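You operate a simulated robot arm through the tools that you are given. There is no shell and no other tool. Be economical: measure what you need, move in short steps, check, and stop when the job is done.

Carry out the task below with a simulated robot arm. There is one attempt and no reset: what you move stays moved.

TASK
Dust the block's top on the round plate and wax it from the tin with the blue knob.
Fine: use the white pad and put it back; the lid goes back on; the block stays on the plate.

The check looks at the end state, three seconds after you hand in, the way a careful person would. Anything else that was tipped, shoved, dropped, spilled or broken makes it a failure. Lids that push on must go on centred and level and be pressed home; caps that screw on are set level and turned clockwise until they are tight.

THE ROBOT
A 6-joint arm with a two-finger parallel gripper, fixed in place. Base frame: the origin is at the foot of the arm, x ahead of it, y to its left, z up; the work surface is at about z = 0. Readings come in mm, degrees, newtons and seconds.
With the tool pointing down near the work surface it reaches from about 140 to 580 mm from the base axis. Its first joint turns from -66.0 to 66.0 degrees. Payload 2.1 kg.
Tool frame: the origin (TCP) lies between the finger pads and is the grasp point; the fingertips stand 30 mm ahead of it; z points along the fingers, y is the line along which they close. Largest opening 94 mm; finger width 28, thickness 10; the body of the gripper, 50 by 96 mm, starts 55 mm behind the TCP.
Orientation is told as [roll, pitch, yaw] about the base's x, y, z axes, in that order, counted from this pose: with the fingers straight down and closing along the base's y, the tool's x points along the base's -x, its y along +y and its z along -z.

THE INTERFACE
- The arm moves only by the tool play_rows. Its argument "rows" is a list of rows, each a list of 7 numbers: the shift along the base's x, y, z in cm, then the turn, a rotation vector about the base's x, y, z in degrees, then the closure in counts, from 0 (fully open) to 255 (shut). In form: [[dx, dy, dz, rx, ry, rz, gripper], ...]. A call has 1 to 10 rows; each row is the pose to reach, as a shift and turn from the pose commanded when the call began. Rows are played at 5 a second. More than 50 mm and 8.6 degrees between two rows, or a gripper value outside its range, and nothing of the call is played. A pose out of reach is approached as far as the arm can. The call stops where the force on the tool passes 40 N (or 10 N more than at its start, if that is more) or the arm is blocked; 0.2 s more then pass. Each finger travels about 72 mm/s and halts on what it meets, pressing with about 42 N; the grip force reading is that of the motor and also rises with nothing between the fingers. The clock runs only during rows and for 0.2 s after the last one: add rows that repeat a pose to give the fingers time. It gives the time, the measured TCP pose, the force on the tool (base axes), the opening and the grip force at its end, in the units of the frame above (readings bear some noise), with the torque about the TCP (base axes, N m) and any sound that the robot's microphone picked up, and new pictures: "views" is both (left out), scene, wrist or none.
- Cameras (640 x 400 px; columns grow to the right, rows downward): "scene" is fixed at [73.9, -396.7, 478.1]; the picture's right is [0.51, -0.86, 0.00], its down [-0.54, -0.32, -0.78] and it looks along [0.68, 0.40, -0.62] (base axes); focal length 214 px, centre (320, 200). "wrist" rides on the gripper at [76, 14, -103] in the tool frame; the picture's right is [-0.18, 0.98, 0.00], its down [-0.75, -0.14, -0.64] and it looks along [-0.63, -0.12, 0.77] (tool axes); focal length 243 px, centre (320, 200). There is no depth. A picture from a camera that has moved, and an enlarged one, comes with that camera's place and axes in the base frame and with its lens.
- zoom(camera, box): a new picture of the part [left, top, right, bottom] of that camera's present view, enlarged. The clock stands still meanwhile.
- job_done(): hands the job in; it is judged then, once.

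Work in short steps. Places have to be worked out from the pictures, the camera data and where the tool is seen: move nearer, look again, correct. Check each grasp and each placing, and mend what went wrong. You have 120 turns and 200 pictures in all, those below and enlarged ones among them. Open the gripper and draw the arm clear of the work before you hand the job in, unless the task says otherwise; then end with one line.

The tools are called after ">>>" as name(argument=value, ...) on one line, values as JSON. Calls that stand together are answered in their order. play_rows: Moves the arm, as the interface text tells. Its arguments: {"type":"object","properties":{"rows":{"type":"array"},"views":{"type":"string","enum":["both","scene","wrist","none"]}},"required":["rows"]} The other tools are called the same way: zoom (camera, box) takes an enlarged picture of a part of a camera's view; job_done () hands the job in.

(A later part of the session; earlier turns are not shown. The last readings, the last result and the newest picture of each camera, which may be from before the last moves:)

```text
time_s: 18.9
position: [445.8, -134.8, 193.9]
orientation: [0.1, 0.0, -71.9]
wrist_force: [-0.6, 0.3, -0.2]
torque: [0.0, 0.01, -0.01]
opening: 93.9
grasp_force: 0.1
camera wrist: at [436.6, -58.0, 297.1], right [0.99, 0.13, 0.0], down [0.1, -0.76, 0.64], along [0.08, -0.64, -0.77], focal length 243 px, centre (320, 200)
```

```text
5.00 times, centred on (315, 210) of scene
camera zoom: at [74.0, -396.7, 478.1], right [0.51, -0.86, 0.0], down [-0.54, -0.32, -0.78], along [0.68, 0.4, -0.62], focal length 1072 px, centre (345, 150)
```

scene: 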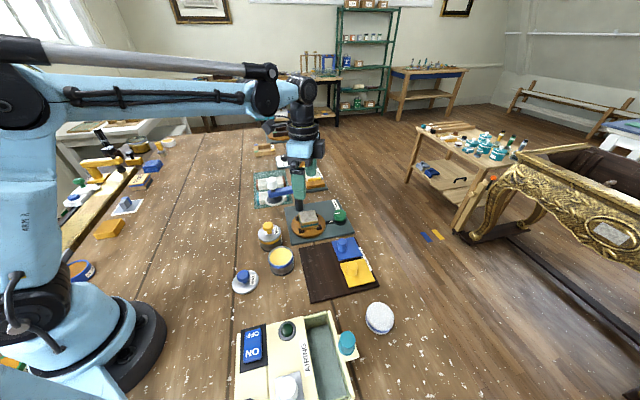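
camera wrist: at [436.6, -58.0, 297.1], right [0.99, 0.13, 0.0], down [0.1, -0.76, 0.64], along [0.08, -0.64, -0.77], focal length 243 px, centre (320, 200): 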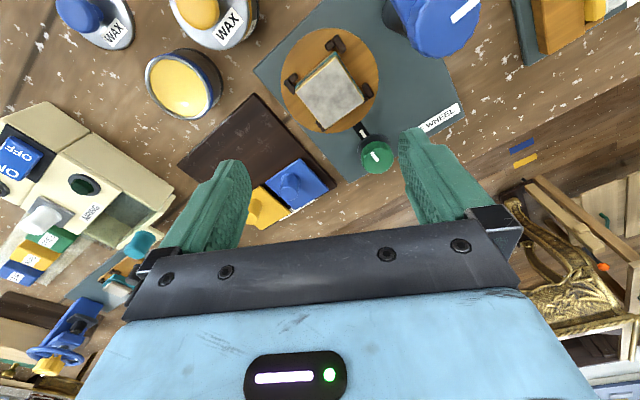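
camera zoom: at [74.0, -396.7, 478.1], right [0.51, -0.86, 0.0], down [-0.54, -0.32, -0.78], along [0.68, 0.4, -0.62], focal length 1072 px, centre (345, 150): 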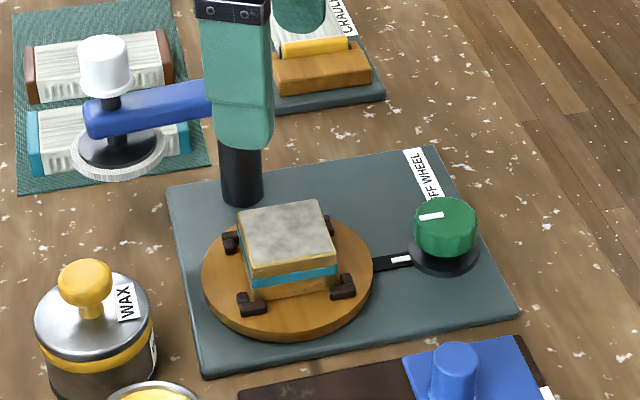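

Block top: centre ≈(455,-130), z≈50, ~50 mm square, dusty. Now fetch the pad at (302,-402).

>>> play_rows(rows=[[-2, -4, 0, 0, 0, 0, 0], [-4, -8, 0, 0, 0, 0, 0], [-6.2, -12, 0, 0, 0, 0, 0], [-8.4, -16, 0, 0, 0, 0, 0], [-10.6, -20, 0, 0, 0, 0, 0], [-12.6, -24, -1, 0, 0, 0, 0], [-14.4, -26.7, -4, 0, 0, 0, 0], [-14.4, -26.7, -8, 0, 0, 0, 0], [-14.4, -26.7, -11, 0, 0, 0, 0], [-14.4, -26.7, -11, 0, 0, 0, 0]])

>>> zoom(camera="wrist", box=[220, 60, 420, 220])

```text
time_s: 21.1
position: [301.7, -403.3, 82.8]
orientation: [0.1, 0.0, -72.0]
wrist_force: [0.0, -0.7, -0.4]
torque: [-0.02, 0.0, 0.01]
opening: 94.1
grasp_force: 0.1
camera wrist: at [291.4, -325.2, 186.9], right [0.99, 0.13, 0.0], down [0.1, -0.76, 0.64], along [0.08, -0.64, -0.77], focal length 243 px, centre (320, 200)
```

scene: 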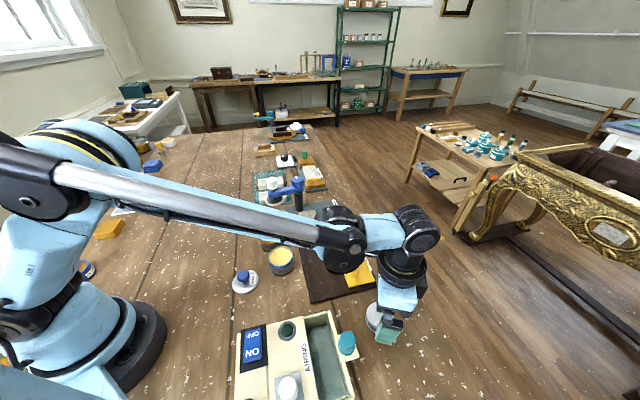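
wrist: 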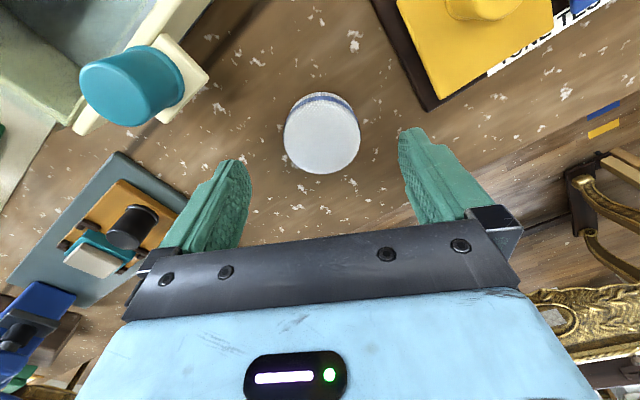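

```text
2.50 times, centred on (320, 140) of wrist
camera zoom: at [291.4, -325.2, 186.9], right [0.99, 0.13, 0.0], down [0.1, -0.76, 0.64], along [0.08, -0.64, -0.77], focal length 606 px, centre (320, 350)
```

zoom: 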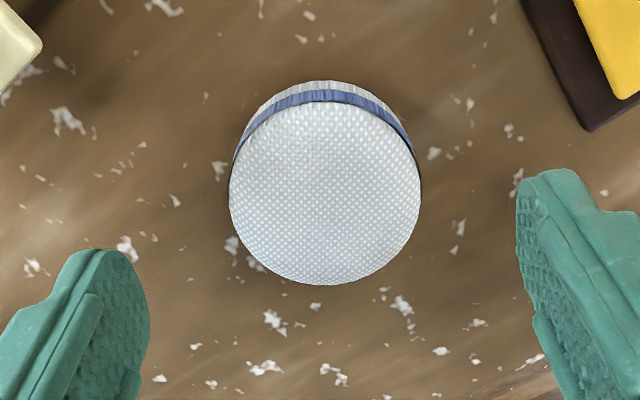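

Pad centred; top z≈24. I lower to fingertips z≈13 (so the pad's lower part stays free) and grip.

>>> play_rows(rows=[[0, 0.1, -2, 0, 0, 0, 0], [0, 0.1, -4, 0, 0, 0, 0], [0, 0.1, -4, 0, 0, 0, 255], [0, 0.1, -4, 0, 0, 0, 255], [0, 0.1, -4, 0, 0, 0, 255], [0, 0.1, -4, 0, 0, 0, 255]], views="none")

>>> play_rows(rows=[[0, 0, 2, 0, 0, 0, 255], [0, 0, 6, 0, 0, 0, 255], [0, 0, 10, 0, 0, 0, 255], [0, 0, 10, 0, 0, 0, 255]])

>>> zoom(camera="scene", box=[340, 250, 440, 350])

>>> zoom(camera="wrist", box=[220, 60, 420, 220])

```text
time_s: 22.6
position: [302.9, -401.7, 42.1]
orientation: [0.1, 0.0, -71.9]
wrist_force: [0.6, -0.9, 1.1]
torque: [-0.03, 0.02, -0.04]
opening: 50.8
grasp_force: 41.7
```

```text
time_s: 23.6
position: [304.7, -402.3, 142.5]
orientation: [0.0, 0.0, -71.8]
wrist_force: [0.0, 0.4, -0.1]
torque: [-0.03, 0.02, -0.01]
opening: 50.8
grasp_force: 41.8
camera wrist: at [293.5, -325.0, 246.9], right [0.99, 0.13, 0.0], down [0.1, -0.76, 0.64], along [0.08, -0.64, -0.77], focal length 243 px, centre (320, 200)
```

scene: 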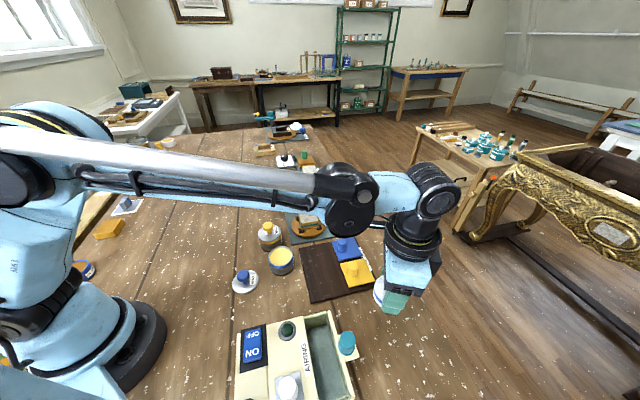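
wrist: 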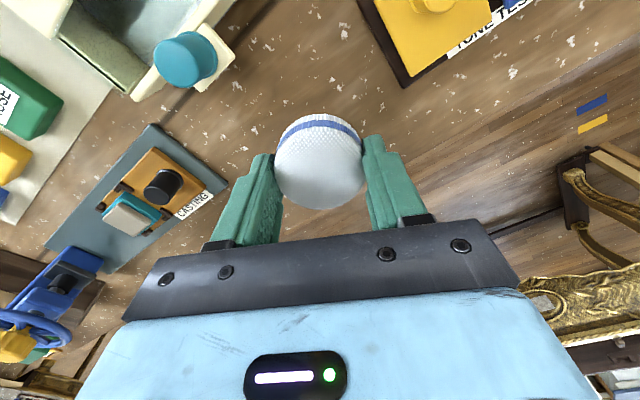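

```text
4.00 times, centred on (390, 300) of scene
camera zoom: at [73.9, -396.7, 478.1], right [0.51, -0.86, 0.0], down [-0.54, -0.32, -0.78], along [0.68, 0.4, -0.62], focal length 858 px, centre (40, -200)
```

zoom: 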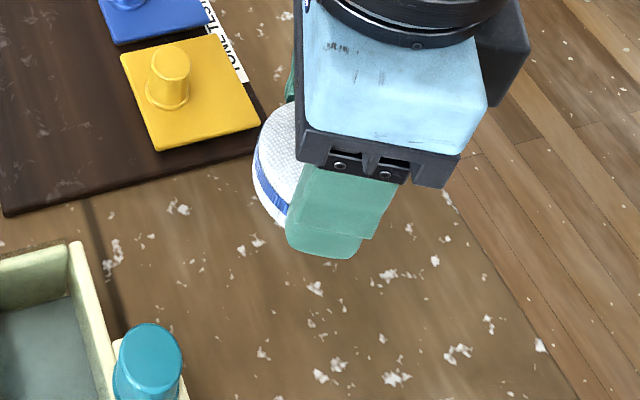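

```text
2.50 times, centred on (320, 140) of wrist
camera zoom: at [293.5, -325.0, 246.9], right [0.99, 0.13, 0.0], down [0.1, -0.76, 0.64], along [0.08, -0.64, -0.77], focal length 606 px, centre (320, 350)
```

zoom: 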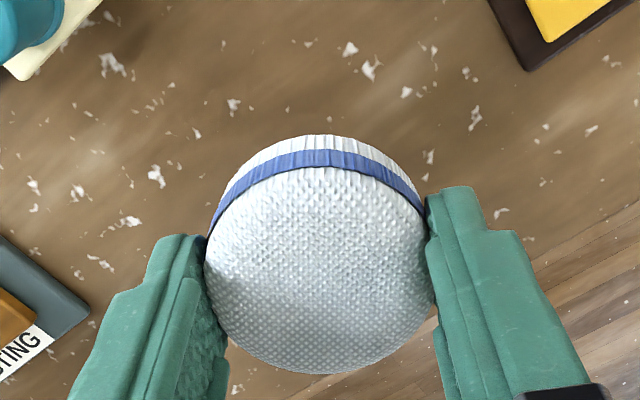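

Pad held firmly, its bottom ≈42 mm below TCP. Carry it above the block at (455,-130).

>>> play_rows(rows=[[2.2, 4, 1, 0, 0, 0, 255], [4.4, 8, 1, 0, 0, 0, 255], [6.6, 12, 1, 0, 0, 0, 255], [8.8, 16, 1, 0, 0, 0, 255], [11, 20, 1, 0, 0, 0, 255], [13.1, 24, 1, 0, 0, 0, 255], [15.1, 27.2, 0, 0, 0, 0, 255], [15.1, 27.2, -2, 0, 0, 0, 255], [15.1, 27.2, -3.5, 0, 0, 0, 255], [15.1, 27.2, -3.5, 0, 0, 0, 255]])

>>> zoom(camera="scene", box=[260, 160, 370, 250])

>>> zoom(camera="wrist", box=[220, 40, 420, 220])

```text
time_s: 25.8
position: [455.5, -130.7, 106.2]
orientation: [0.0, 0.1, -72.0]
wrist_force: [0.5, 1.0, -0.2]
torque: [0.01, -0.02, -0.05]
opening: 51.4
grasp_force: 42.3
camera wrist: at [444.8, -53.2, 210.0], right [0.99, 0.13, 0.0], down [0.1, -0.76, 0.64], along [0.08, -0.64, -0.77], focal length 243 px, centre (320, 200)
```

scene: 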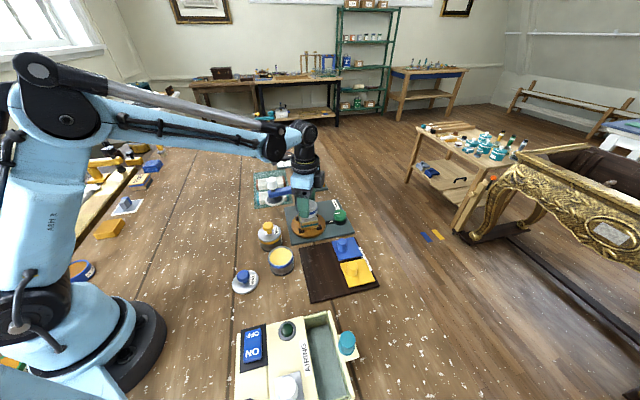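
wrist: 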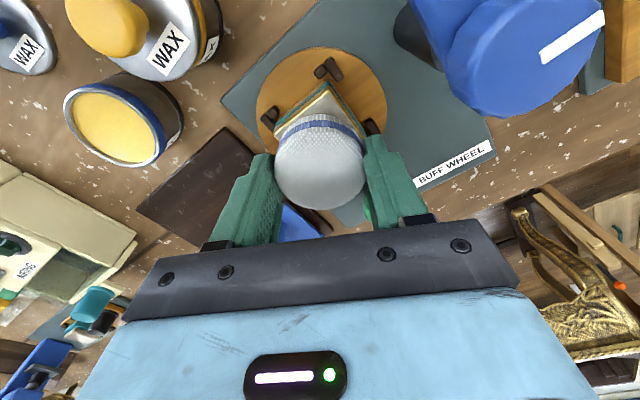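

```text
4.44 times, centred on (315, 205) of scene
camera zoom: at [74.0, -396.7, 478.1], right [0.51, -0.86, 0.0], down [-0.54, -0.32, -0.78], along [0.68, 0.4, -0.62], focal length 953 px, centre (342, 178)
```

zoom: 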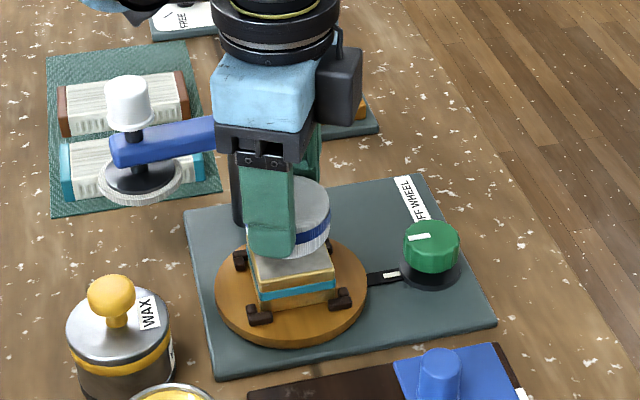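

```text
2.22 times, centred on (320, 130) of wrist
camera zoom: at [444.8, -53.2, 210.0], right [0.99, 0.13, 0.0], down [0.1, -0.76, 0.64], along [0.08, -0.64, -0.77], focal length 539 px, centre (320, 356)
```

zoom: 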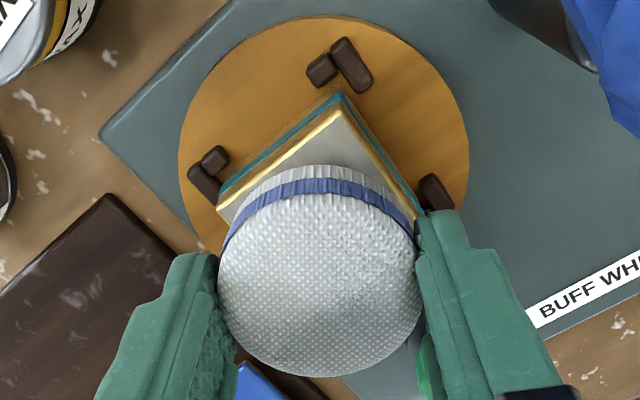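

Centred over the block. Lower in small steps to feel contact.

>>> play_rows(rows=[[0, 0, -0.5, 0, 0, 0, 255], [0, 0, -0.9, 0, 0, 0, 255], [0, 0, -1.1, 0, 0, 0, 255], [0, 0, -1.3, 0, 0, 0, 255]], views="none")

```text
time_s: 26.8
position: [453.9, -128.8, 93.7]
orientation: [0.0, 0.0, -71.8]
wrist_force: [-0.1, 0.6, 0.3]
torque: [0.0, 0.0, 0.03]
opening: 51.7
grasp_force: 42.5
```

>>> play_rows(rows=[[0, 0, -0.1, 0, 0, 0, 255], [0, 0, -0.2, 0, 0, 0, 255], [0, 0, -0.3, 0, 0, 0, 255], [0, 0, -0.3, 0, 0, 0, 255]], views="none")

```text
time_s: 27.8
position: [453.8, -129.9, 93.0]
orientation: [0.0, -0.1, -71.9]
wrist_force: [-0.8, 1.4, 22.7]
torque: [0.08, 0.04, -0.01]
opening: 51.2
grasp_force: 42.0
```

Contact at 23 N; I ease off slightly and wipe with cross and circular strokes covering the corners.

>>> play_rows(rows=[[0.6, 0, 0.1, 0, 0, 0, 255], [1.3, 0, 0.1, 0, 0, 0, 255], [0.9, 0.9, 0.1, 0, 0, 0, 255], [0, 1.3, 0.1, 0, 0, 0, 255], [-0.9, 0.9, 0.1, 0, 0, 0, 255], [-1.3, 0, 0.1, 0, 0, 0, 255], [-0.9, -0.9, 0.1, 0, 0, 0, 255], [0, -1.3, 0.1, 0, 0, 0, 255], [0.9, -0.9, 0.1, 0, 0, 0, 255], [1.3, 0, 0.1, 0, 0, 0, 255]], views="wrist")

```text
time_s: 29.9
position: [467.9, -129.5, 94.1]
orientation: [0.0, 0.0, -71.9]
wrist_force: [-0.6, -0.1, -0.2]
torque: [0.0, -0.01, 0.01]
opening: 51.4
grasp_force: 42.0
camera wrist: at [456.9, -53.0, 198.1], right [0.99, 0.13, 0.0], down [0.1, -0.76, 0.64], along [0.08, -0.64, -0.77], focal length 243 px, centre (320, 200)
```

wrist: 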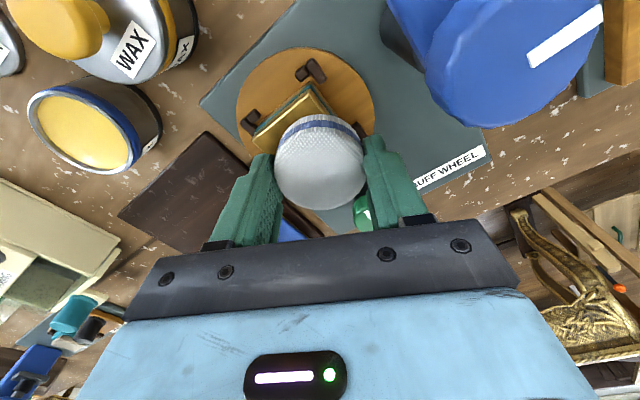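

The force fell to zero with 1 mm of lift; I repeat with 2 mm lower pressure.

>>> play_rows(rows=[[-0.6, 0, -0.15, 0, 0, 0, 255], [-1.3, 0, -0.2, 0, 0, 0, 255], [-2, 0, -0.2, 0, 0, 0, 255], [-2.6, 0, -0.2, 0, 0, 0, 255], [-2.2, 0.9, -0.2, 0, 0, 0, 255], [-1.3, 1.3, -0.2, 0, 0, 0, 255], [-1.3, 0.6, -0.2, 0, 0, 0, 255], [-1.3, 0, -0.2, 0, 0, 0, 255], [-1.3, -0.6, -0.2, 0, 0, 0, 255], [-1.3, -1.3, -0.2, 0, 0, 0, 255]], views="none")

>>> play_rows(rows=[[0.9, 0.5, 0, 0, 0, 0, 255], [1.3, 1.3, 0, 0, 0, 0, 255], [0.7, 1.9, 0, 0, 0, 0, 255], [0, 2.6, 0, 0, 0, 0, 255], [-0.7, 1.9, 0, 0, 0, 0, 255], [-1.3, 1.3, 0, 0, 0, 0, 255], [-0.7, 0.6, 0, 0, 0, 0, 255], [0, 0, 0, 0, 0, 0, 255], [0.6, 0.7, 0, 0, 0, 0, 255], [0, 1.3, 0, 0, 0, 0, 255]], views="none")

>>> play_rows(rows=[[0, 0, 1, 0, 0, 0, 255], [-2, 0, 4, 0, 0, 0, 255], [-5, 0, 6, 0, 0, 0, 255], [-8, 1, 6, 0, 0, 0, 255], [-8, 1, 6, 0, 0, 0, 255]])

>>> zoom(camera="scene", box=[260, 160, 370, 250])

```text
time_s: 31.5
position: [452.4, -120.2, 92.3]
orientation: [-0.5, 0.2, -72.0]
wrist_force: [-0.6, 1.4, 11.0]
torque: [-0.07, -0.07, 0.05]
opening: 51.7
grasp_force: 42.4
stopped in row 7: the force on the tool passed its limit at 42 N (the readings are from after the stop); the commanded pose is now the measured one
```

```text
time_s: 33.1
position: [444.2, -110.9, 92.5]
orientation: [-0.7, 0.5, -71.9]
wrist_force: [1.0, -0.3, 13.5]
torque: [-0.03, -0.25, -0.04]
opening: 51.5
grasp_force: 41.6
stopped in row 8: the force on the tool passed its limit at 40 N (the readings are from after the stop); the commanded pose is now the measured one
```

```text
time_s: 34.3
position: [363.2, -98.8, 152.7]
orientation: [-0.7, 0.7, -71.9]
wrist_force: [-1.1, 0.7, -0.5]
torque: [0.02, 0.0, 0.03]
opening: 51.3
grasp_force: 41.7
camera wrist: at [354.5, -22.4, 257.5], right [0.99, 0.13, -0.01], down [0.11, -0.76, 0.64], along [0.07, -0.63, -0.77], focal length 243 px, centre (320, 200)
```

scene: 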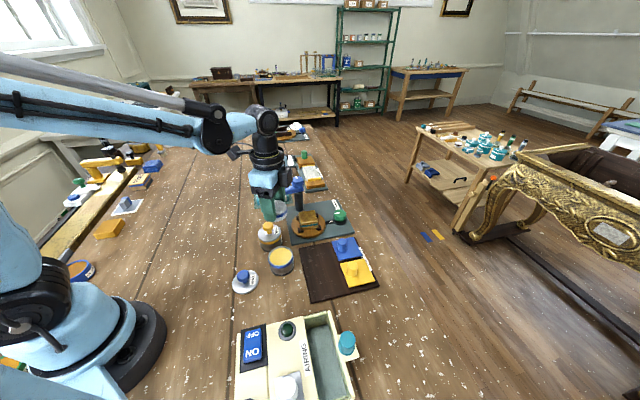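
wrist: 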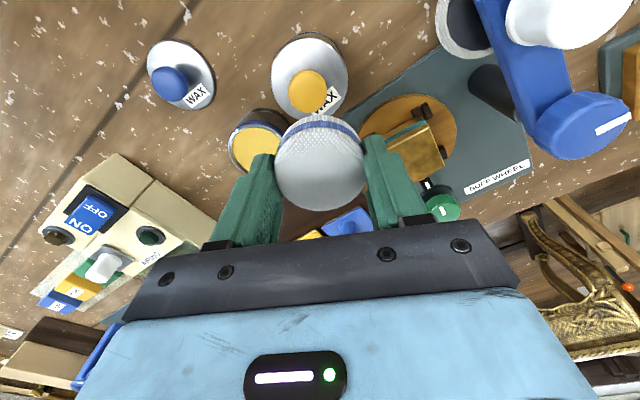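

```text
4.44 times, centred on (315, 205) of scene
camera zoom: at [73.9, -396.7, 478.1], right [0.51, -0.86, 0.0], down [-0.54, -0.32, -0.78], along [0.68, 0.4, -0.62], focal length 953 px, centre (342, 178)
```

zoom: 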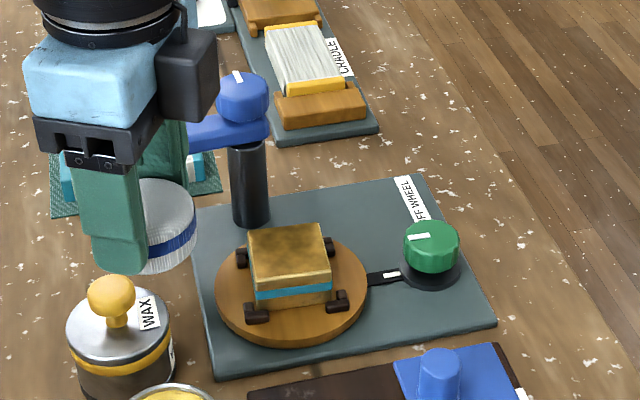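

The dust seems gone; check the top closely.

>>> zoom(camera="scene", box=[308, 205, 344, 235])

>>> zoom(camera="wrist", box=[350, 80, 480, 230])

```text
13.33 times, centred on (326, 220) of scene
camera zoom: at [73.9, -396.7, 478.1], right [0.51, -0.86, 0.0], down [-0.54, -0.32, -0.78], along [0.68, 0.4, -0.62], focal length 2860 px, centre (240, -67)
```

zoom: 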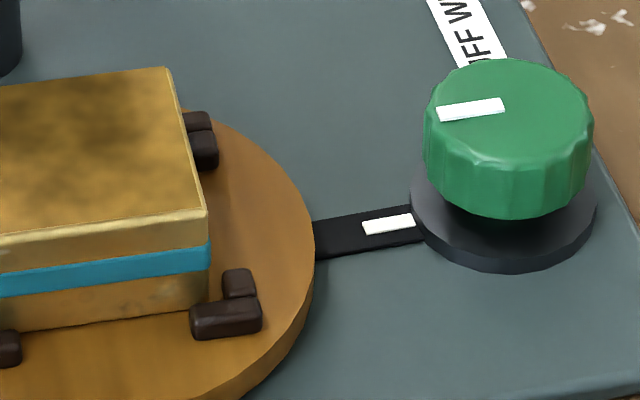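

```text
2.67 times, centred on (415, 155) of wrist
camera zoom: at [354.5, -22.4, 257.5], right [0.99, 0.13, -0.01], down [0.11, -0.76, 0.64], along [0.07, -0.63, -0.77], focal length 647 px, centre (67, 320)
```

zoom: 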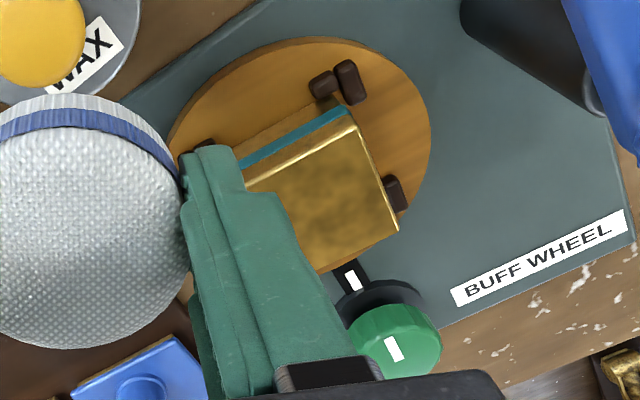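

Gold surface now visible but slightly mottled in the middle; I do one more gentle dusting pass (also levelling the tool) to compare.

>>> play_rows(rows=[[4.5, -1.5, 0, 0.6, -0.6, 0, 255], [9.2, -3, -2, 0.6, -0.6, 0, 255], [9.2, -3, -5, 0.6, -0.6, 0, 255], [9.2, -3, -5.8, 0.6, -0.6, 0, 255], [9.2, -3, -5.9, 0.6, -0.6, 0, 255]], views="none")

>>> play_rows(rows=[[0.6, 0, 0, 0, 0, 0, 255], [1.1, 0, 0, 0, 0, 0, 255], [0.5, 0.6, 0, 0, 0, 0, 255], [0, 1.1, 0, 0, 0, 0, 255], [-0.5, 0.6, 0, 0, 0, 0, 255], [-1.1, 0, 0, 0, 0, 0, 255], [-0.5, -0.5, 0, 0, 0, 0, 255], [0, -1.1, 0, 0, 0, 0, 255], [0.5, -0.5, 0, 0, 0, 0, 255], [0, 0, 0, 0, 0, 0, 255]], views="none")

```text
refused: row 2 steps farther than a row can; nothing moved
```

```text
time_s: 36.5
position: [364.8, -101.8, 151.7]
orientation: [-0.7, 0.6, -71.9]
wrist_force: [-0.4, -0.1, -0.5]
torque: [0.01, 0.03, 0.0]
opening: 51.4
grasp_force: 41.9
```

First call was refused (step too long) and the strokes ran in the air, harmlessly. Repeat with shorter steps.

>>> play_rows(rows=[[4, -1.3, 0, 0.6, -0.6, 0, 255], [7, -2.3, -1, 0.6, -0.6, 0, 255], [9.2, -2.9, -3, 0.6, -0.6, 0, 255], [9.2, -2.9, -5.4, 0.6, -0.6, 0, 255], [9.2, -2.9, -5.8, 0.6, -0.6, 0, 255], [9.2, -2.9, -5.8, 0.6, -0.6, 0, 255]], views="none")

```text
time_s: 37.9
position: [452.8, -129.2, 93.2]
orientation: [0.1, 0.9, -71.9]
wrist_force: [0.5, -0.9, -1.2]
torque: [0.06, -0.01, 0.0]
opening: 51.2
grasp_force: 41.9
```

Correct the residual tilt (base tilt ≈(0.9,0.3)°), and press gently.

>>> play_rows(rows=[[0, 0, 0, -0.9, -0.25, 0, 255], [0, 0, -0.1, -0.9, -0.25, 0, 255], [0, 0, -0.2, -0.9, -0.25, 0, 255], [0, 0, -0.2, -0.9, -0.25, 0, 255]], views="none")

```text
time_s: 38.9
position: [455.4, -129.6, 90.8]
orientation: [0.0, -0.1, -71.9]
wrist_force: [-0.9, 0.2, 8.2]
torque: [0.14, 0.12, 0.01]
opening: 51.0
grasp_force: 42.1
```

>>> play_rows(rows=[[0.6, 0, 0, 0, 0, 0, 255], [1.1, 0, 0, 0, 0, 0, 255], [0.5, 0.6, 0, 0, 0, 0, 255], [0, 1.1, 0, 0, 0, 0, 255], [-0.5, 0.6, 0, 0, 0, 0, 255], [-1.1, 0, 0, 0, 0, 0, 255], [-0.5, -0.5, 0, 0, 0, 0, 255], [0, -1.1, 0, 0, 0, 0, 255], [0.5, -0.5, 0, 0, 0, 0, 255], [0, 0, 0, 0, 0, 0, 255]], views="none")

>>> play_rows(rows=[[0, 0, 1, 0, 0, 0, 255], [-2, 0, 4, 0, 0, 0, 255], [-5, 0, 6, 0, 0, 0, 255], [-9, 1, 6, 0, 0, 0, 255], [-9, 1, 6, 0, 0, 0, 255]])

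>>> zoom(camera="scene", box=[290, 195, 340, 240])

```text
time_s: 41.1
position: [458.1, -130.6, 91.9]
orientation: [0.3, -0.4, -71.9]
wrist_force: [8.6, -13.0, 32.5]
torque: [-0.41, -0.16, 0.05]
opening: 51.2
grasp_force: 41.6
```

```text
time_s: 42.3
position: [366.2, -118.0, 149.1]
orientation: [-0.1, 0.1, -72.0]
wrist_force: [0.9, 0.2, 0.3]
torque: [0.0, 0.03, 0.02]
opening: 51.4
grasp_force: 41.8
camera wrist: at [356.4, -41.4, 253.6], right [0.99, 0.13, 0.0], down [0.1, -0.76, 0.64], along [0.08, -0.64, -0.77], focal length 243 px, centre (320, 200)
```

scene: 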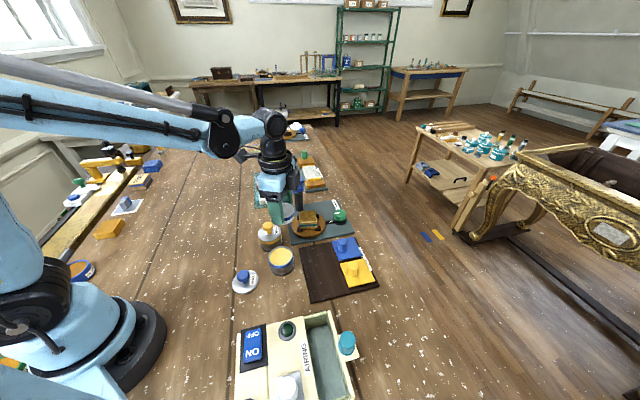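
wrist: 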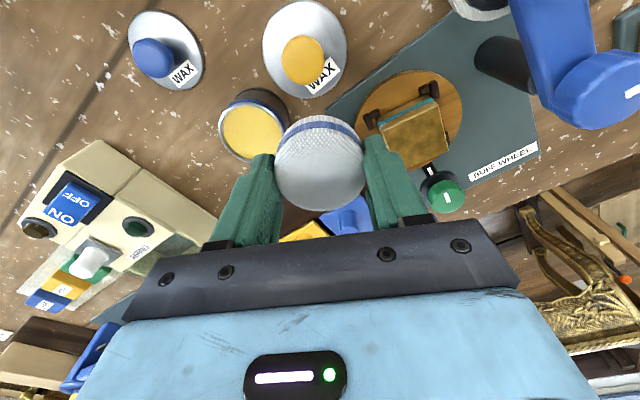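

```text
8.89 times, centred on (315, 218) of scene
camera zoom: at [73.9, -396.7, 478.1], right [0.51, -0.86, 0.0], down [-0.54, -0.32, -0.78], along [0.68, 0.4, -0.62], focal length 1906 px, centre (364, 44)
```

zoom: 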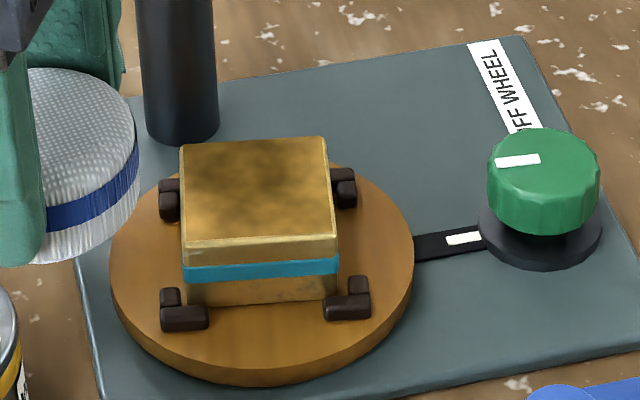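

The top is dust-free (bare gilding). Now look at the wax level in the tin before dipping.

>>> zoom(camera="wrist", box=[200, 70, 300, 180])

>>> zoom(camera="scene", box=[255, 230, 305, 285])

```text
3.64 times, centred on (250, 125) of wrist
camera zoom: at [356.4, -41.4, 253.6], right [0.99, 0.13, 0.0], down [0.1, -0.76, 0.64], along [0.08, -0.64, -0.77], focal length 882 px, centre (574, 473)
```

zoom: 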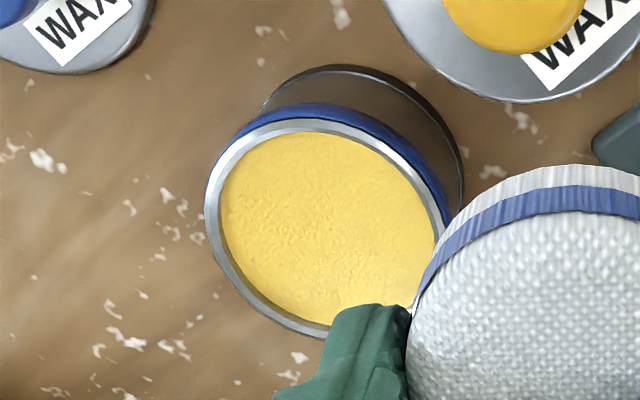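

```text
7.27 times, centred on (280, 258) of scene
camera zoom: at [73.9, -396.7, 478.1], right [0.51, -0.86, 0.0], down [-0.54, -0.32, -0.78], along [0.68, 0.4, -0.62], focal length 1560 px, centre (611, -218)
```

zoom: 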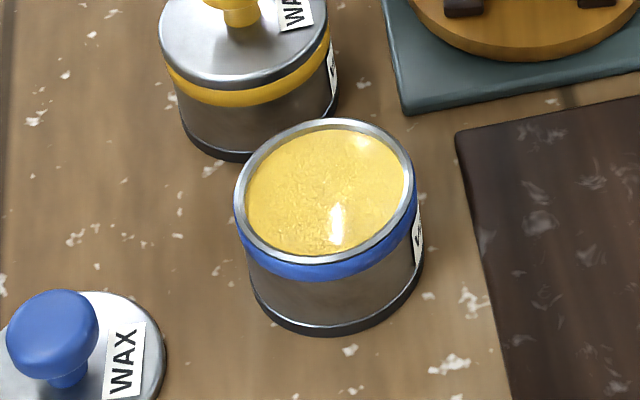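

Tin centre ≈(306.5,-146), wax 2–3 mm below the rim (inner ⌀ ≈54). Move the pad above it and go down to just over the rim.

>>> play_rows(rows=[[-3, -1.4, 0, 0, 0, 0, 255], [-6, -2.8, 0, 0, 0, 0, 255], [-6, -2.8, -3, 0, 0, 0, 255], [-6, -2.8, -5, 0, 0, 0, 255], [-6, -2.8, -5, 0, 0, 0, 255]])

>>> zoom(camera="scene", box=[250, 210, 320, 285])

>>> zoom(camera="wrist", box=[240, 60, 400, 220])

```text
time_s: 43.5
position: [306.1, -146.9, 101.1]
orientation: [-0.1, -0.1, -71.9]
wrist_force: [-0.1, -0.4, -0.5]
torque: [0.02, 0.0, 0.01]
opening: 51.3
grasp_force: 42.0
camera wrist: at [296.6, -69.6, 204.5], right [0.99, 0.13, 0.0], down [0.1, -0.76, 0.64], along [0.08, -0.64, -0.77], focal length 243 px, centre (320, 200)
```

scene: 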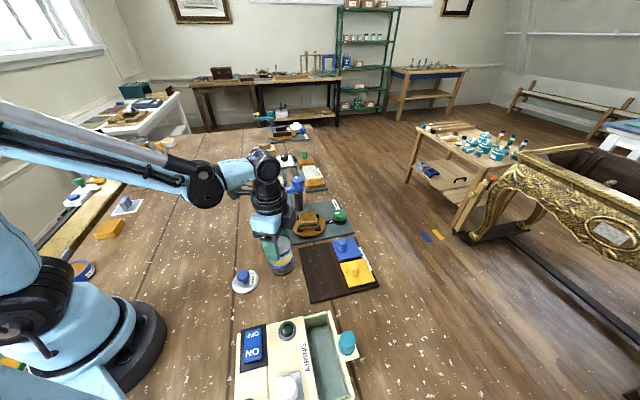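
wrist: 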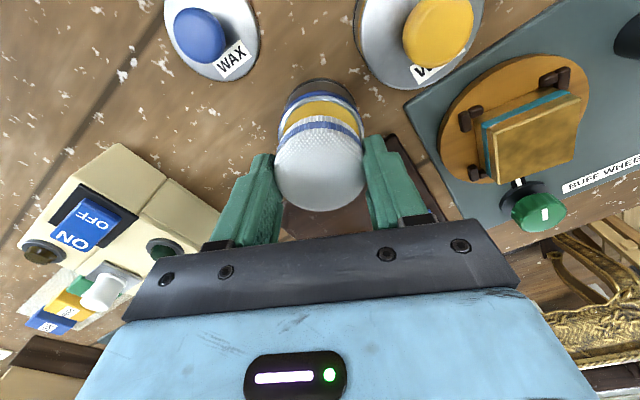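

```text
5.33 times, centred on (285, 248) of scene
camera zoom: at [73.9, -396.7, 478.1], right [0.51, -0.86, 0.0], down [-0.54, -0.32, -0.78], along [0.68, 0.4, -0.62], focal length 1144 px, centre (507, -53)
```

zoom: 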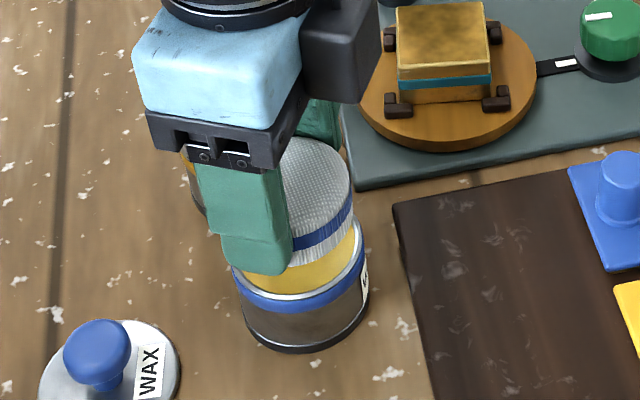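

```text
2.50 times, centred on (320, 140) of wrist
camera zoom: at [296.6, -69.6, 204.5], right [0.99, 0.13, 0.0], down [0.1, -0.76, 0.64], along [0.08, -0.64, -0.77], focal length 606 px, centre (320, 350)
```

zoom: 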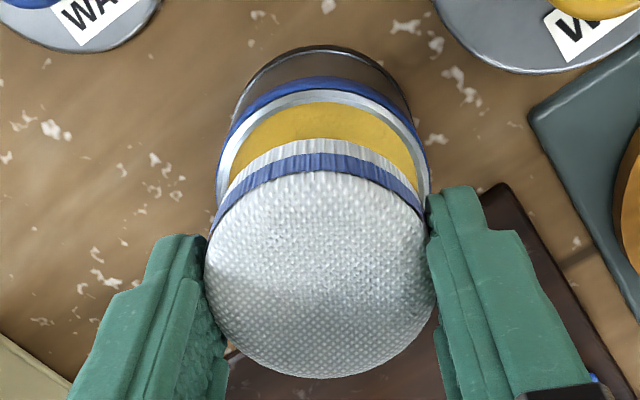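

Well aligned. Lower in small steps until the pad meets the wax.

>>> play_rows(rows=[[0, 0, -0.4, 0, 0, 0, 255], [0, 0, -0.7, 0, 0, 0, 255], [0, 0, -0.9, 0, 0, 0, 255], [0, 0, -1.1, 0, 0, 0, 255]], views="none")

```text
time_s: 44.5
position: [306.2, -147.1, 90.7]
orientation: [-0.1, 0.0, -71.9]
wrist_force: [-0.6, -0.2, -0.2]
torque: [0.04, 0.01, -0.02]
opening: 51.2
grasp_force: 42.1
```

>>> play_rows(rows=[[0, 0, -0.15, 0, 0, 0, 255], [0, 0, -0.3, 0, 0, 0, 255], [0, 0, -0.4, 0, 0, 0, 255], [0, 0, -0.5, 0, 0, 0, 255]], views="wrist")

>>> zoom(camera="scene", box=[250, 210, 320, 285])

```text
time_s: 45.5
position: [306.6, -146.7, 85.3]
orientation: [0.1, 0.1, -71.8]
wrist_force: [-2.1, 2.4, 26.7]
torque: [0.0, 0.2, -0.07]
opening: 51.4
grasp_force: 41.7
camera wrist: at [296.1, -70.6, 189.8], right [0.99, 0.13, 0.0], down [0.1, -0.76, 0.64], along [0.08, -0.64, -0.77], focal length 243 px, centre (320, 200)
```

wrist: 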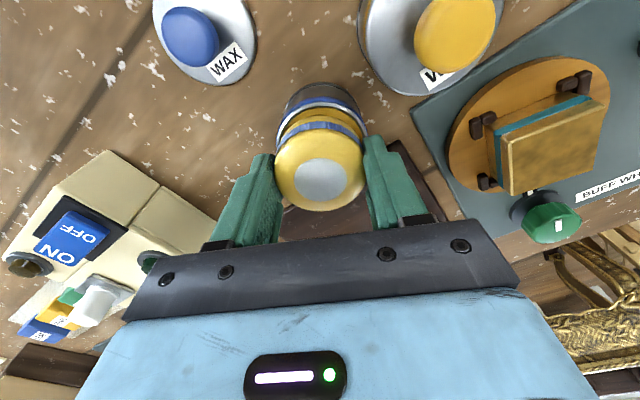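

```text
5.33 times, centred on (285, 248) of scene
camera zoom: at [73.9, -396.7, 478.1], right [0.51, -0.86, 0.0], down [-0.54, -0.32, -0.78], along [0.68, 0.4, -0.62], focal length 1144 px, centre (507, -53)
```

zoom: 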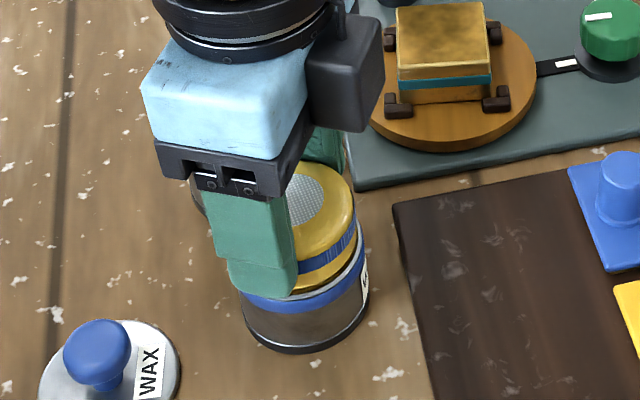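

The pad is loaded with wax. Lift straight up and carry it over to the block.

>>> play_rows(rows=[[0, 0, 1, 0, 0, 0, 255], [0, 0, 3.5, 0, 0, 0, 255], [3, 0.3, 6, 0, 0, 0, 255], [7.5, 0.8, 6, 0, 0, 0, 255], [11.5, 1.2, 6, 0, 0, 0, 255], [14.9, 1.7, 5, 0, 0, 0, 255], [14.9, 1.7, 2.5, 0, 0, 0, 255], [14.9, 1.7, 1.2, 0, 0, 0, 255], [14.9, 1.7, 0.9, 0, 0, 0, 255], [14.9, 1.7, 0.9, 0, 0, 0, 255]])

>>> zoom(camera="scene", box=[260, 180, 350, 280])

```text
time_s: 47.7
position: [454.2, -130.4, 95.1]
orientation: [0.0, 0.0, -71.9]
wrist_force: [-0.4, 0.7, -0.5]
torque: [0.01, 0.01, -0.01]
opening: 51.1
grasp_force: 42.5
camera wrist: at [443.9, -54.0, 199.1], right [0.99, 0.13, 0.0], down [0.1, -0.76, 0.64], along [0.08, -0.64, -0.77], focal length 243 px, centre (320, 200)
```

scene: 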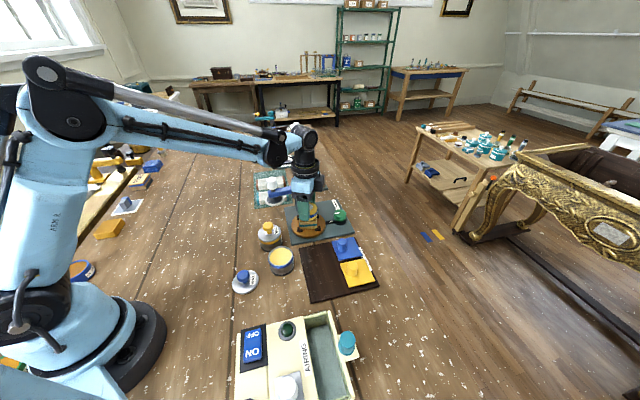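
wrist: 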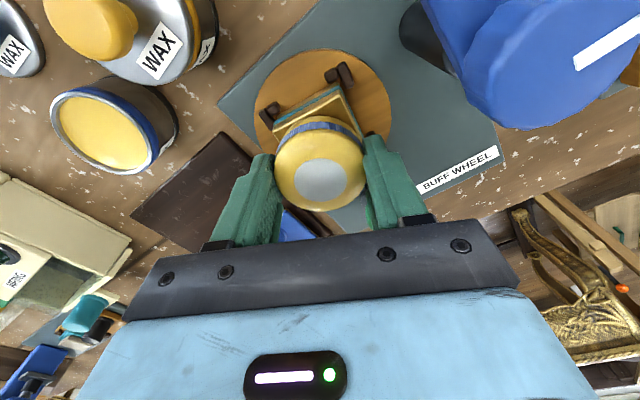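

```text
4.00 times, centred on (305, 230) of scene
camera zoom: at [74.0, -396.7, 478.1], right [0.51, -0.86, 0.0], down [-0.54, -0.32, -0.78], along [0.68, 0.4, -0.62], focal length 858 px, centre (380, 80)
```

zoom: 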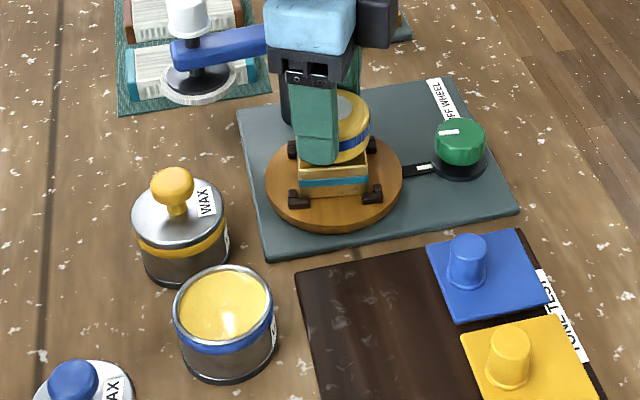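

Lower onto the block and check force.

>>> play_rows(rows=[[0, 0, -0.15, 0, 0, 0, 255], [0, 0, -0.25, 0, 0, 0, 255], [0, 0, -0.3, 0, 0, 0, 255], [0, 0, -0.3, 0, 0, 0, 255]], views="none")

```text
time_s: 48.7
position: [454.5, -131.6, 91.5]
orientation: [0.0, 0.1, -71.9]
wrist_force: [0.2, -0.5, -0.8]
torque: [0.01, -0.02, 0.03]
opening: 51.2
grasp_force: 41.9
```

>>> play_rows(rows=[[0, 0, -0.1, 0, 0, 0, 255], [0, 0, -0.2, 0, 0, 0, 255], [0, 0, -0.2, 0, 0, 0, 255]], views="none")

```text
time_s: 49.5
position: [453.1, -130.9, 92.2]
orientation: [0.0, 0.0, -71.9]
wrist_force: [-0.4, 0.0, 14.5]
torque: [0.1, 0.0, 0.01]
opening: 51.4
grasp_force: 42.0
stopped in row 3: the force on the tool passed its limit at 41 N (the readings are from after the stop); the commanded pose is now the measured one
```

In contact at ~14 N; rub the wax in with circles and crosses.

>>> play_rows(rows=[[0.6, 0, 0, 0, 0, 0, 255], [1.2, 0, 0, 0, 0, 0, 255], [0.8, 0.8, 0, 0, 0, 0, 255], [0, 1.2, 0, 0, 0, 0, 255], [-0.8, 0.8, 0, 0, 0, 0, 255], [-1.2, 0, 0, 0, 0, 0, 255], [-0.8, -0.8, 0, 0, 0, 0, 255], [0, -1.2, 0, 0, 0, 0, 255], [0.8, -0.8, 0, 0, 0, 0, 255], [0, 0, 0, 0, 0, 0, 255]], views="none")

>>> play_rows(rows=[[0, 0, 1, 0, 0, 0, 255], [-2, 0, 4, 0, 0, 0, 255], [-5, 0, 6, 0, 0, 0, 255], [-9, 0, 6, 0, 0, 0, 255], [-9, 0, 6, 0, 0, 0, 255]])

>>> zoom(camera="scene", box=[290, 195, 340, 240])

```text
time_s: 50.5
position: [457.2, -120.9, 91.5]
orientation: [0.4, -0.3, -71.9]
wrist_force: [1.0, 0.7, 13.1]
torque: [0.02, 0.15, 0.02]
opening: 51.0
grasp_force: 41.8
stopped in row 5: the force on the tool passed its limit at 41 N (the readings are from after the stop); the commanded pose is now the measured one
```

```text
time_s: 51.8
position: [366.1, -121.1, 150.8]
orientation: [0.4, -0.2, -72.0]
wrist_force: [-0.4, 0.2, 0.1]
torque: [0.01, -0.05, 0.0]
opening: 51.4
grasp_force: 41.6
camera wrist: at [355.3, -44.7, 254.2], right [0.99, 0.13, 0.01], down [0.1, -0.76, 0.64], along [0.09, -0.64, -0.76], focal length 243 px, centre (320, 200)
```

scene: 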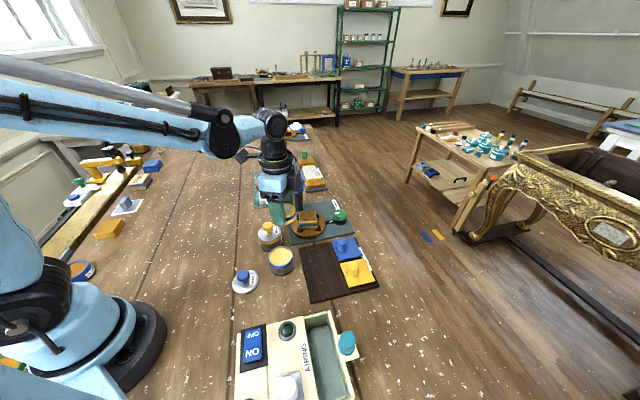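
wrist: 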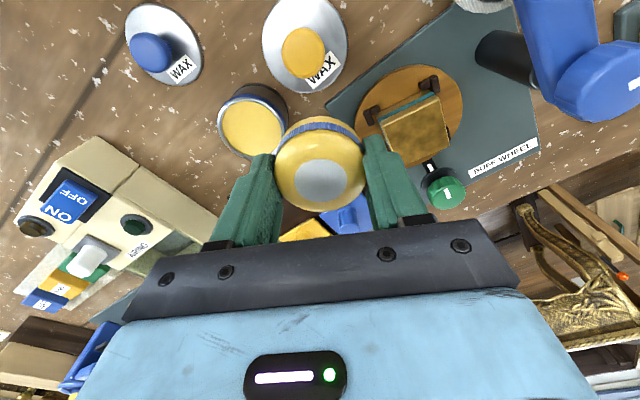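

```text
8.89 times, centred on (315, 218) of scene
camera zoom: at [73.9, -396.7, 478.1], right [0.51, -0.86, 0.0], down [-0.54, -0.32, -0.78], along [0.68, 0.4, -0.62], focal length 1906 px, centre (364, 44)
```

zoom: 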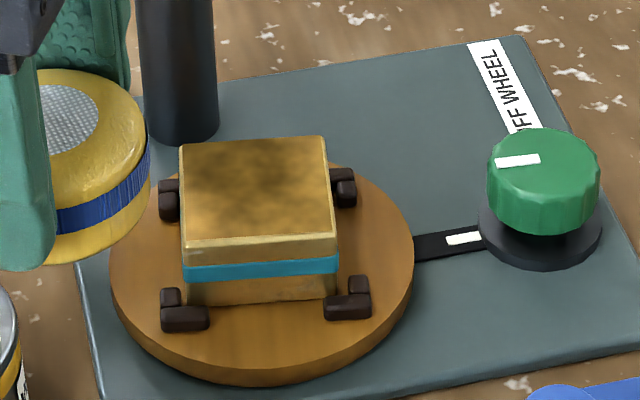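

>>> zoom(camera="wrist", box=[355, 65, 475, 185])

>>> zoom(camera="scene", box=[306, 205, 332, 228])

```text
3.33 times, centred on (415, 125) of wrist
camera zoom: at [355.3, -44.7, 254.2], right [0.99, 0.13, 0.01], down [0.1, -0.76, 0.64], along [0.09, -0.64, -0.76], focal length 809 px, centre (3, 450)
```

zoom: 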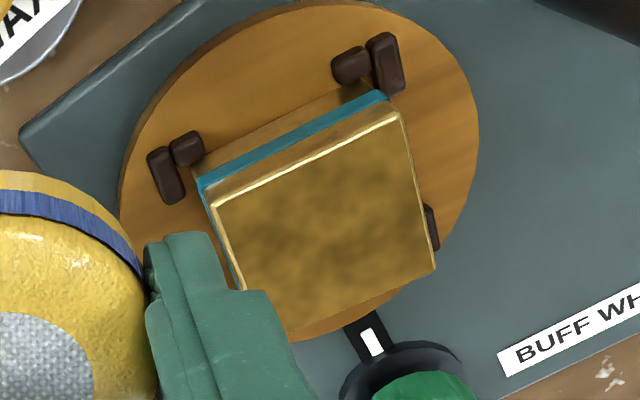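

```text
16.00 times, centred on (319, 216) of scene
camera zoom: at [73.9, -396.7, 478.1], right [0.51, -0.86, 0.0], down [-0.54, -0.32, -0.78], along [0.68, 0.4, -0.62], focal length 3432 px, centre (336, -64)
```

zoom: 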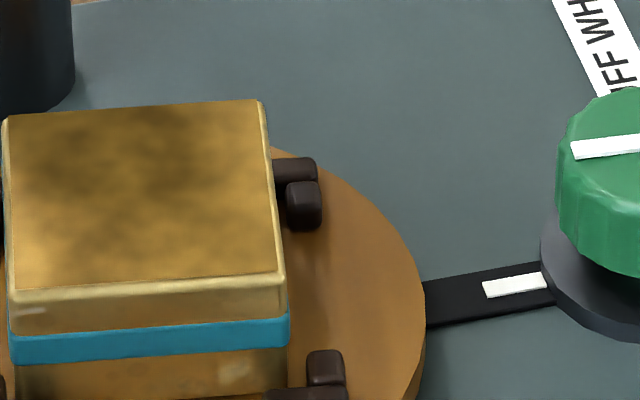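

No wax film is visible yet; I rub more, longer and with steady force (after levelling the tool).

>>> play_rows(rows=[[4, -0.5, 0, 0.16, 0.45, 0, 255], [7, -1, -1, 0.16, 0.45, 0, 255], [8.8, -1, -3, 0.16, 0.45, 0, 255], [8.8, -1, -5.4, 0.16, 0.45, 0, 255], [8.8, -1, -5.8, 0.16, 0.45, 0, 255], [8.8, -1, -5.9, 0.16, 0.45, 0, 255]], views="none")

>>> play_rows(rows=[[0, 0, -0.1, 0, 0, 0, 255], [0, 0, -0.1, 0, 0, 0, 255]], views="none")

```text
time_s: 53.1
position: [455.3, -130.7, 92.8]
orientation: [0.1, 0.1, -72.0]
wrist_force: [-0.4, 0.9, -0.7]
torque: [0.02, 0.01, 0.0]
opening: 51.0
grasp_force: 41.6
```

```text
time_s: 53.8
position: [455.4, -132.2, 91.7]
orientation: [0.0, 0.0, -71.9]
wrist_force: [-1.3, -0.1, 8.4]
torque: [0.0, 0.06, 0.01]
opening: 51.2
grasp_force: 42.1
```

Contact at 8 N. Rub with slow strokes.

>>> play_rows(rows=[[0.4, 0, 0, 0, 0, 0, 255], [0.9, 0, 0, 0, 0, 0, 255], [0.4, 0.4, 0, 0, 0, 0, 255], [0, 0.9, 0, 0, 0, 0, 255], [-0.4, 0.4, 0, 0, 0, 0, 255], [-0.9, 0, 0, 0, 0, 0, 255], [-0.4, -0.4, 0, 0, 0, 0, 255], [0, -0.9, 0, 0, 0, 0, 255], [0, -0.4, 0, 0, 0, 0, 255], [0, 0, 0, 0, 0, 0, 255]], views="none")

>>> play_rows(rows=[[0.5, 0, 0, 0, 0, 0, 255], [1.1, 0, 0, 0, 0, 0, 255], [0.5, 0.6, 0, 0, 0, 0, 255], [0, 1.1, 0, 0, 0, 0, 255], [-0.5, 0.6, 0, 0, 0, 0, 255], [-1.1, 0, 0, 0, 0, 0, 255], [-0.5, -0.6, 0, 0, 0, 0, 255], [0, -1.1, 0, 0, 0, 0, 255], [0, -0.5, 0, 0, 0, 0, 255], [0, 0, 0, 0, 0, 0, 255]], views="none")

>>> play_rows(rows=[[0, 0, 1, 0, 0, 0, 255], [-2, 0, 4, 0, 0, 0, 255], [-5, 0, 6, 0, 0, 0, 255], [-9, 0, 6, 0, 0, 0, 255], [-9, 0, 6, 0, 0, 0, 255]], views="wrist")

>>> zoom(camera="scene", box=[290, 195, 340, 240])

>>> zoom(camera="wrist", box=[355, 65, 475, 185])

```text
time_s: 56.0
position: [455.5, -134.1, 91.2]
orientation: [0.2, -0.4, -72.0]
wrist_force: [0.0, -12.3, 26.5]
torque: [-0.51, 0.04, 0.01]
opening: 51.2
grasp_force: 42.2
```

```text
time_s: 58.1
position: [455.2, -132.0, 90.4]
orientation: [0.2, -0.2, -72.0]
wrist_force: [1.7, -16.4, 33.0]
torque: [-0.64, -0.01, 0.01]
opening: 51.0
grasp_force: 41.8
```

```text
time_s: 59.4
position: [365.9, -129.8, 149.4]
orientation: [-0.1, 0.1, -71.9]
wrist_force: [-0.6, 0.2, -1.1]
torque: [0.0, 0.01, -0.01]
opening: 51.3
grasp_force: 42.2
camera wrist: at [355.2, -53.6, 253.9], right [0.99, 0.13, 0.0], down [0.1, -0.76, 0.64], along [0.08, -0.64, -0.77], focal length 243 px, centre (320, 200)
```

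wrist: 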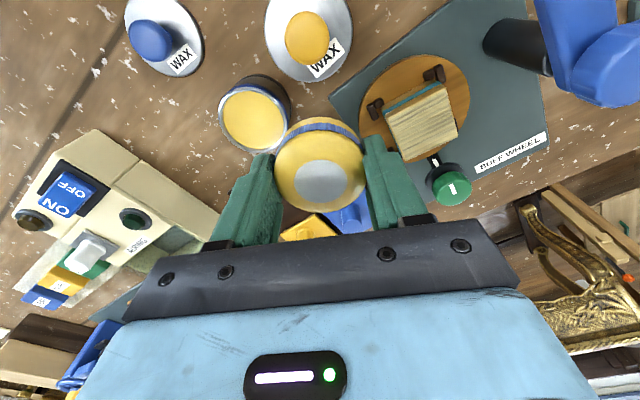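

```text
8.89 times, centred on (315, 218) of scene
camera zoom: at [73.9, -396.7, 478.1], right [0.51, -0.86, 0.0], down [-0.54, -0.32, -0.78], along [0.68, 0.4, -0.62], focal length 1906 px, centre (364, 44)
```

zoom: 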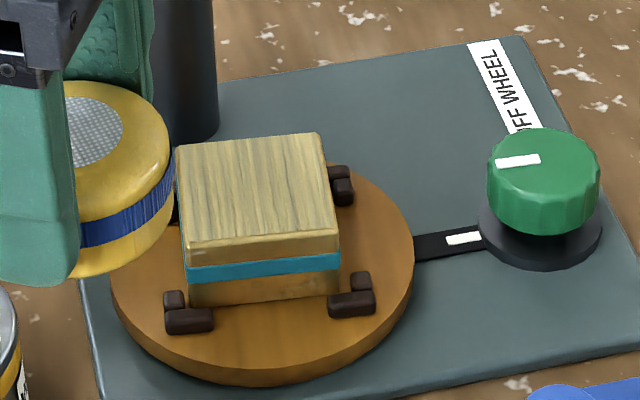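

```text
3.33 times, centred on (415, 125) of wrist
camera zoom: at [355.2, -53.6, 253.9], right [0.99, 0.13, 0.0], down [0.1, -0.76, 0.64], along [0.08, -0.64, -0.77], focal length 809 px, centre (3, 450)
```

zoom: 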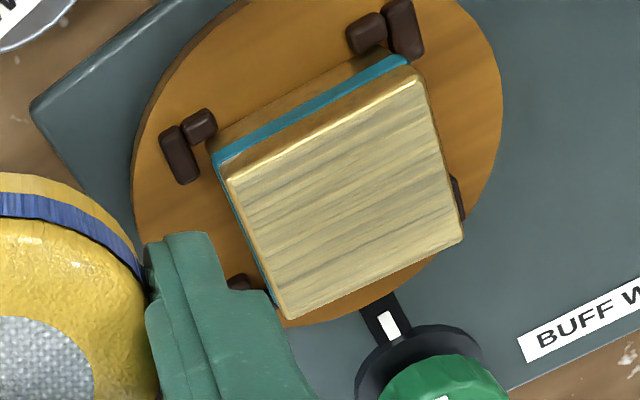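

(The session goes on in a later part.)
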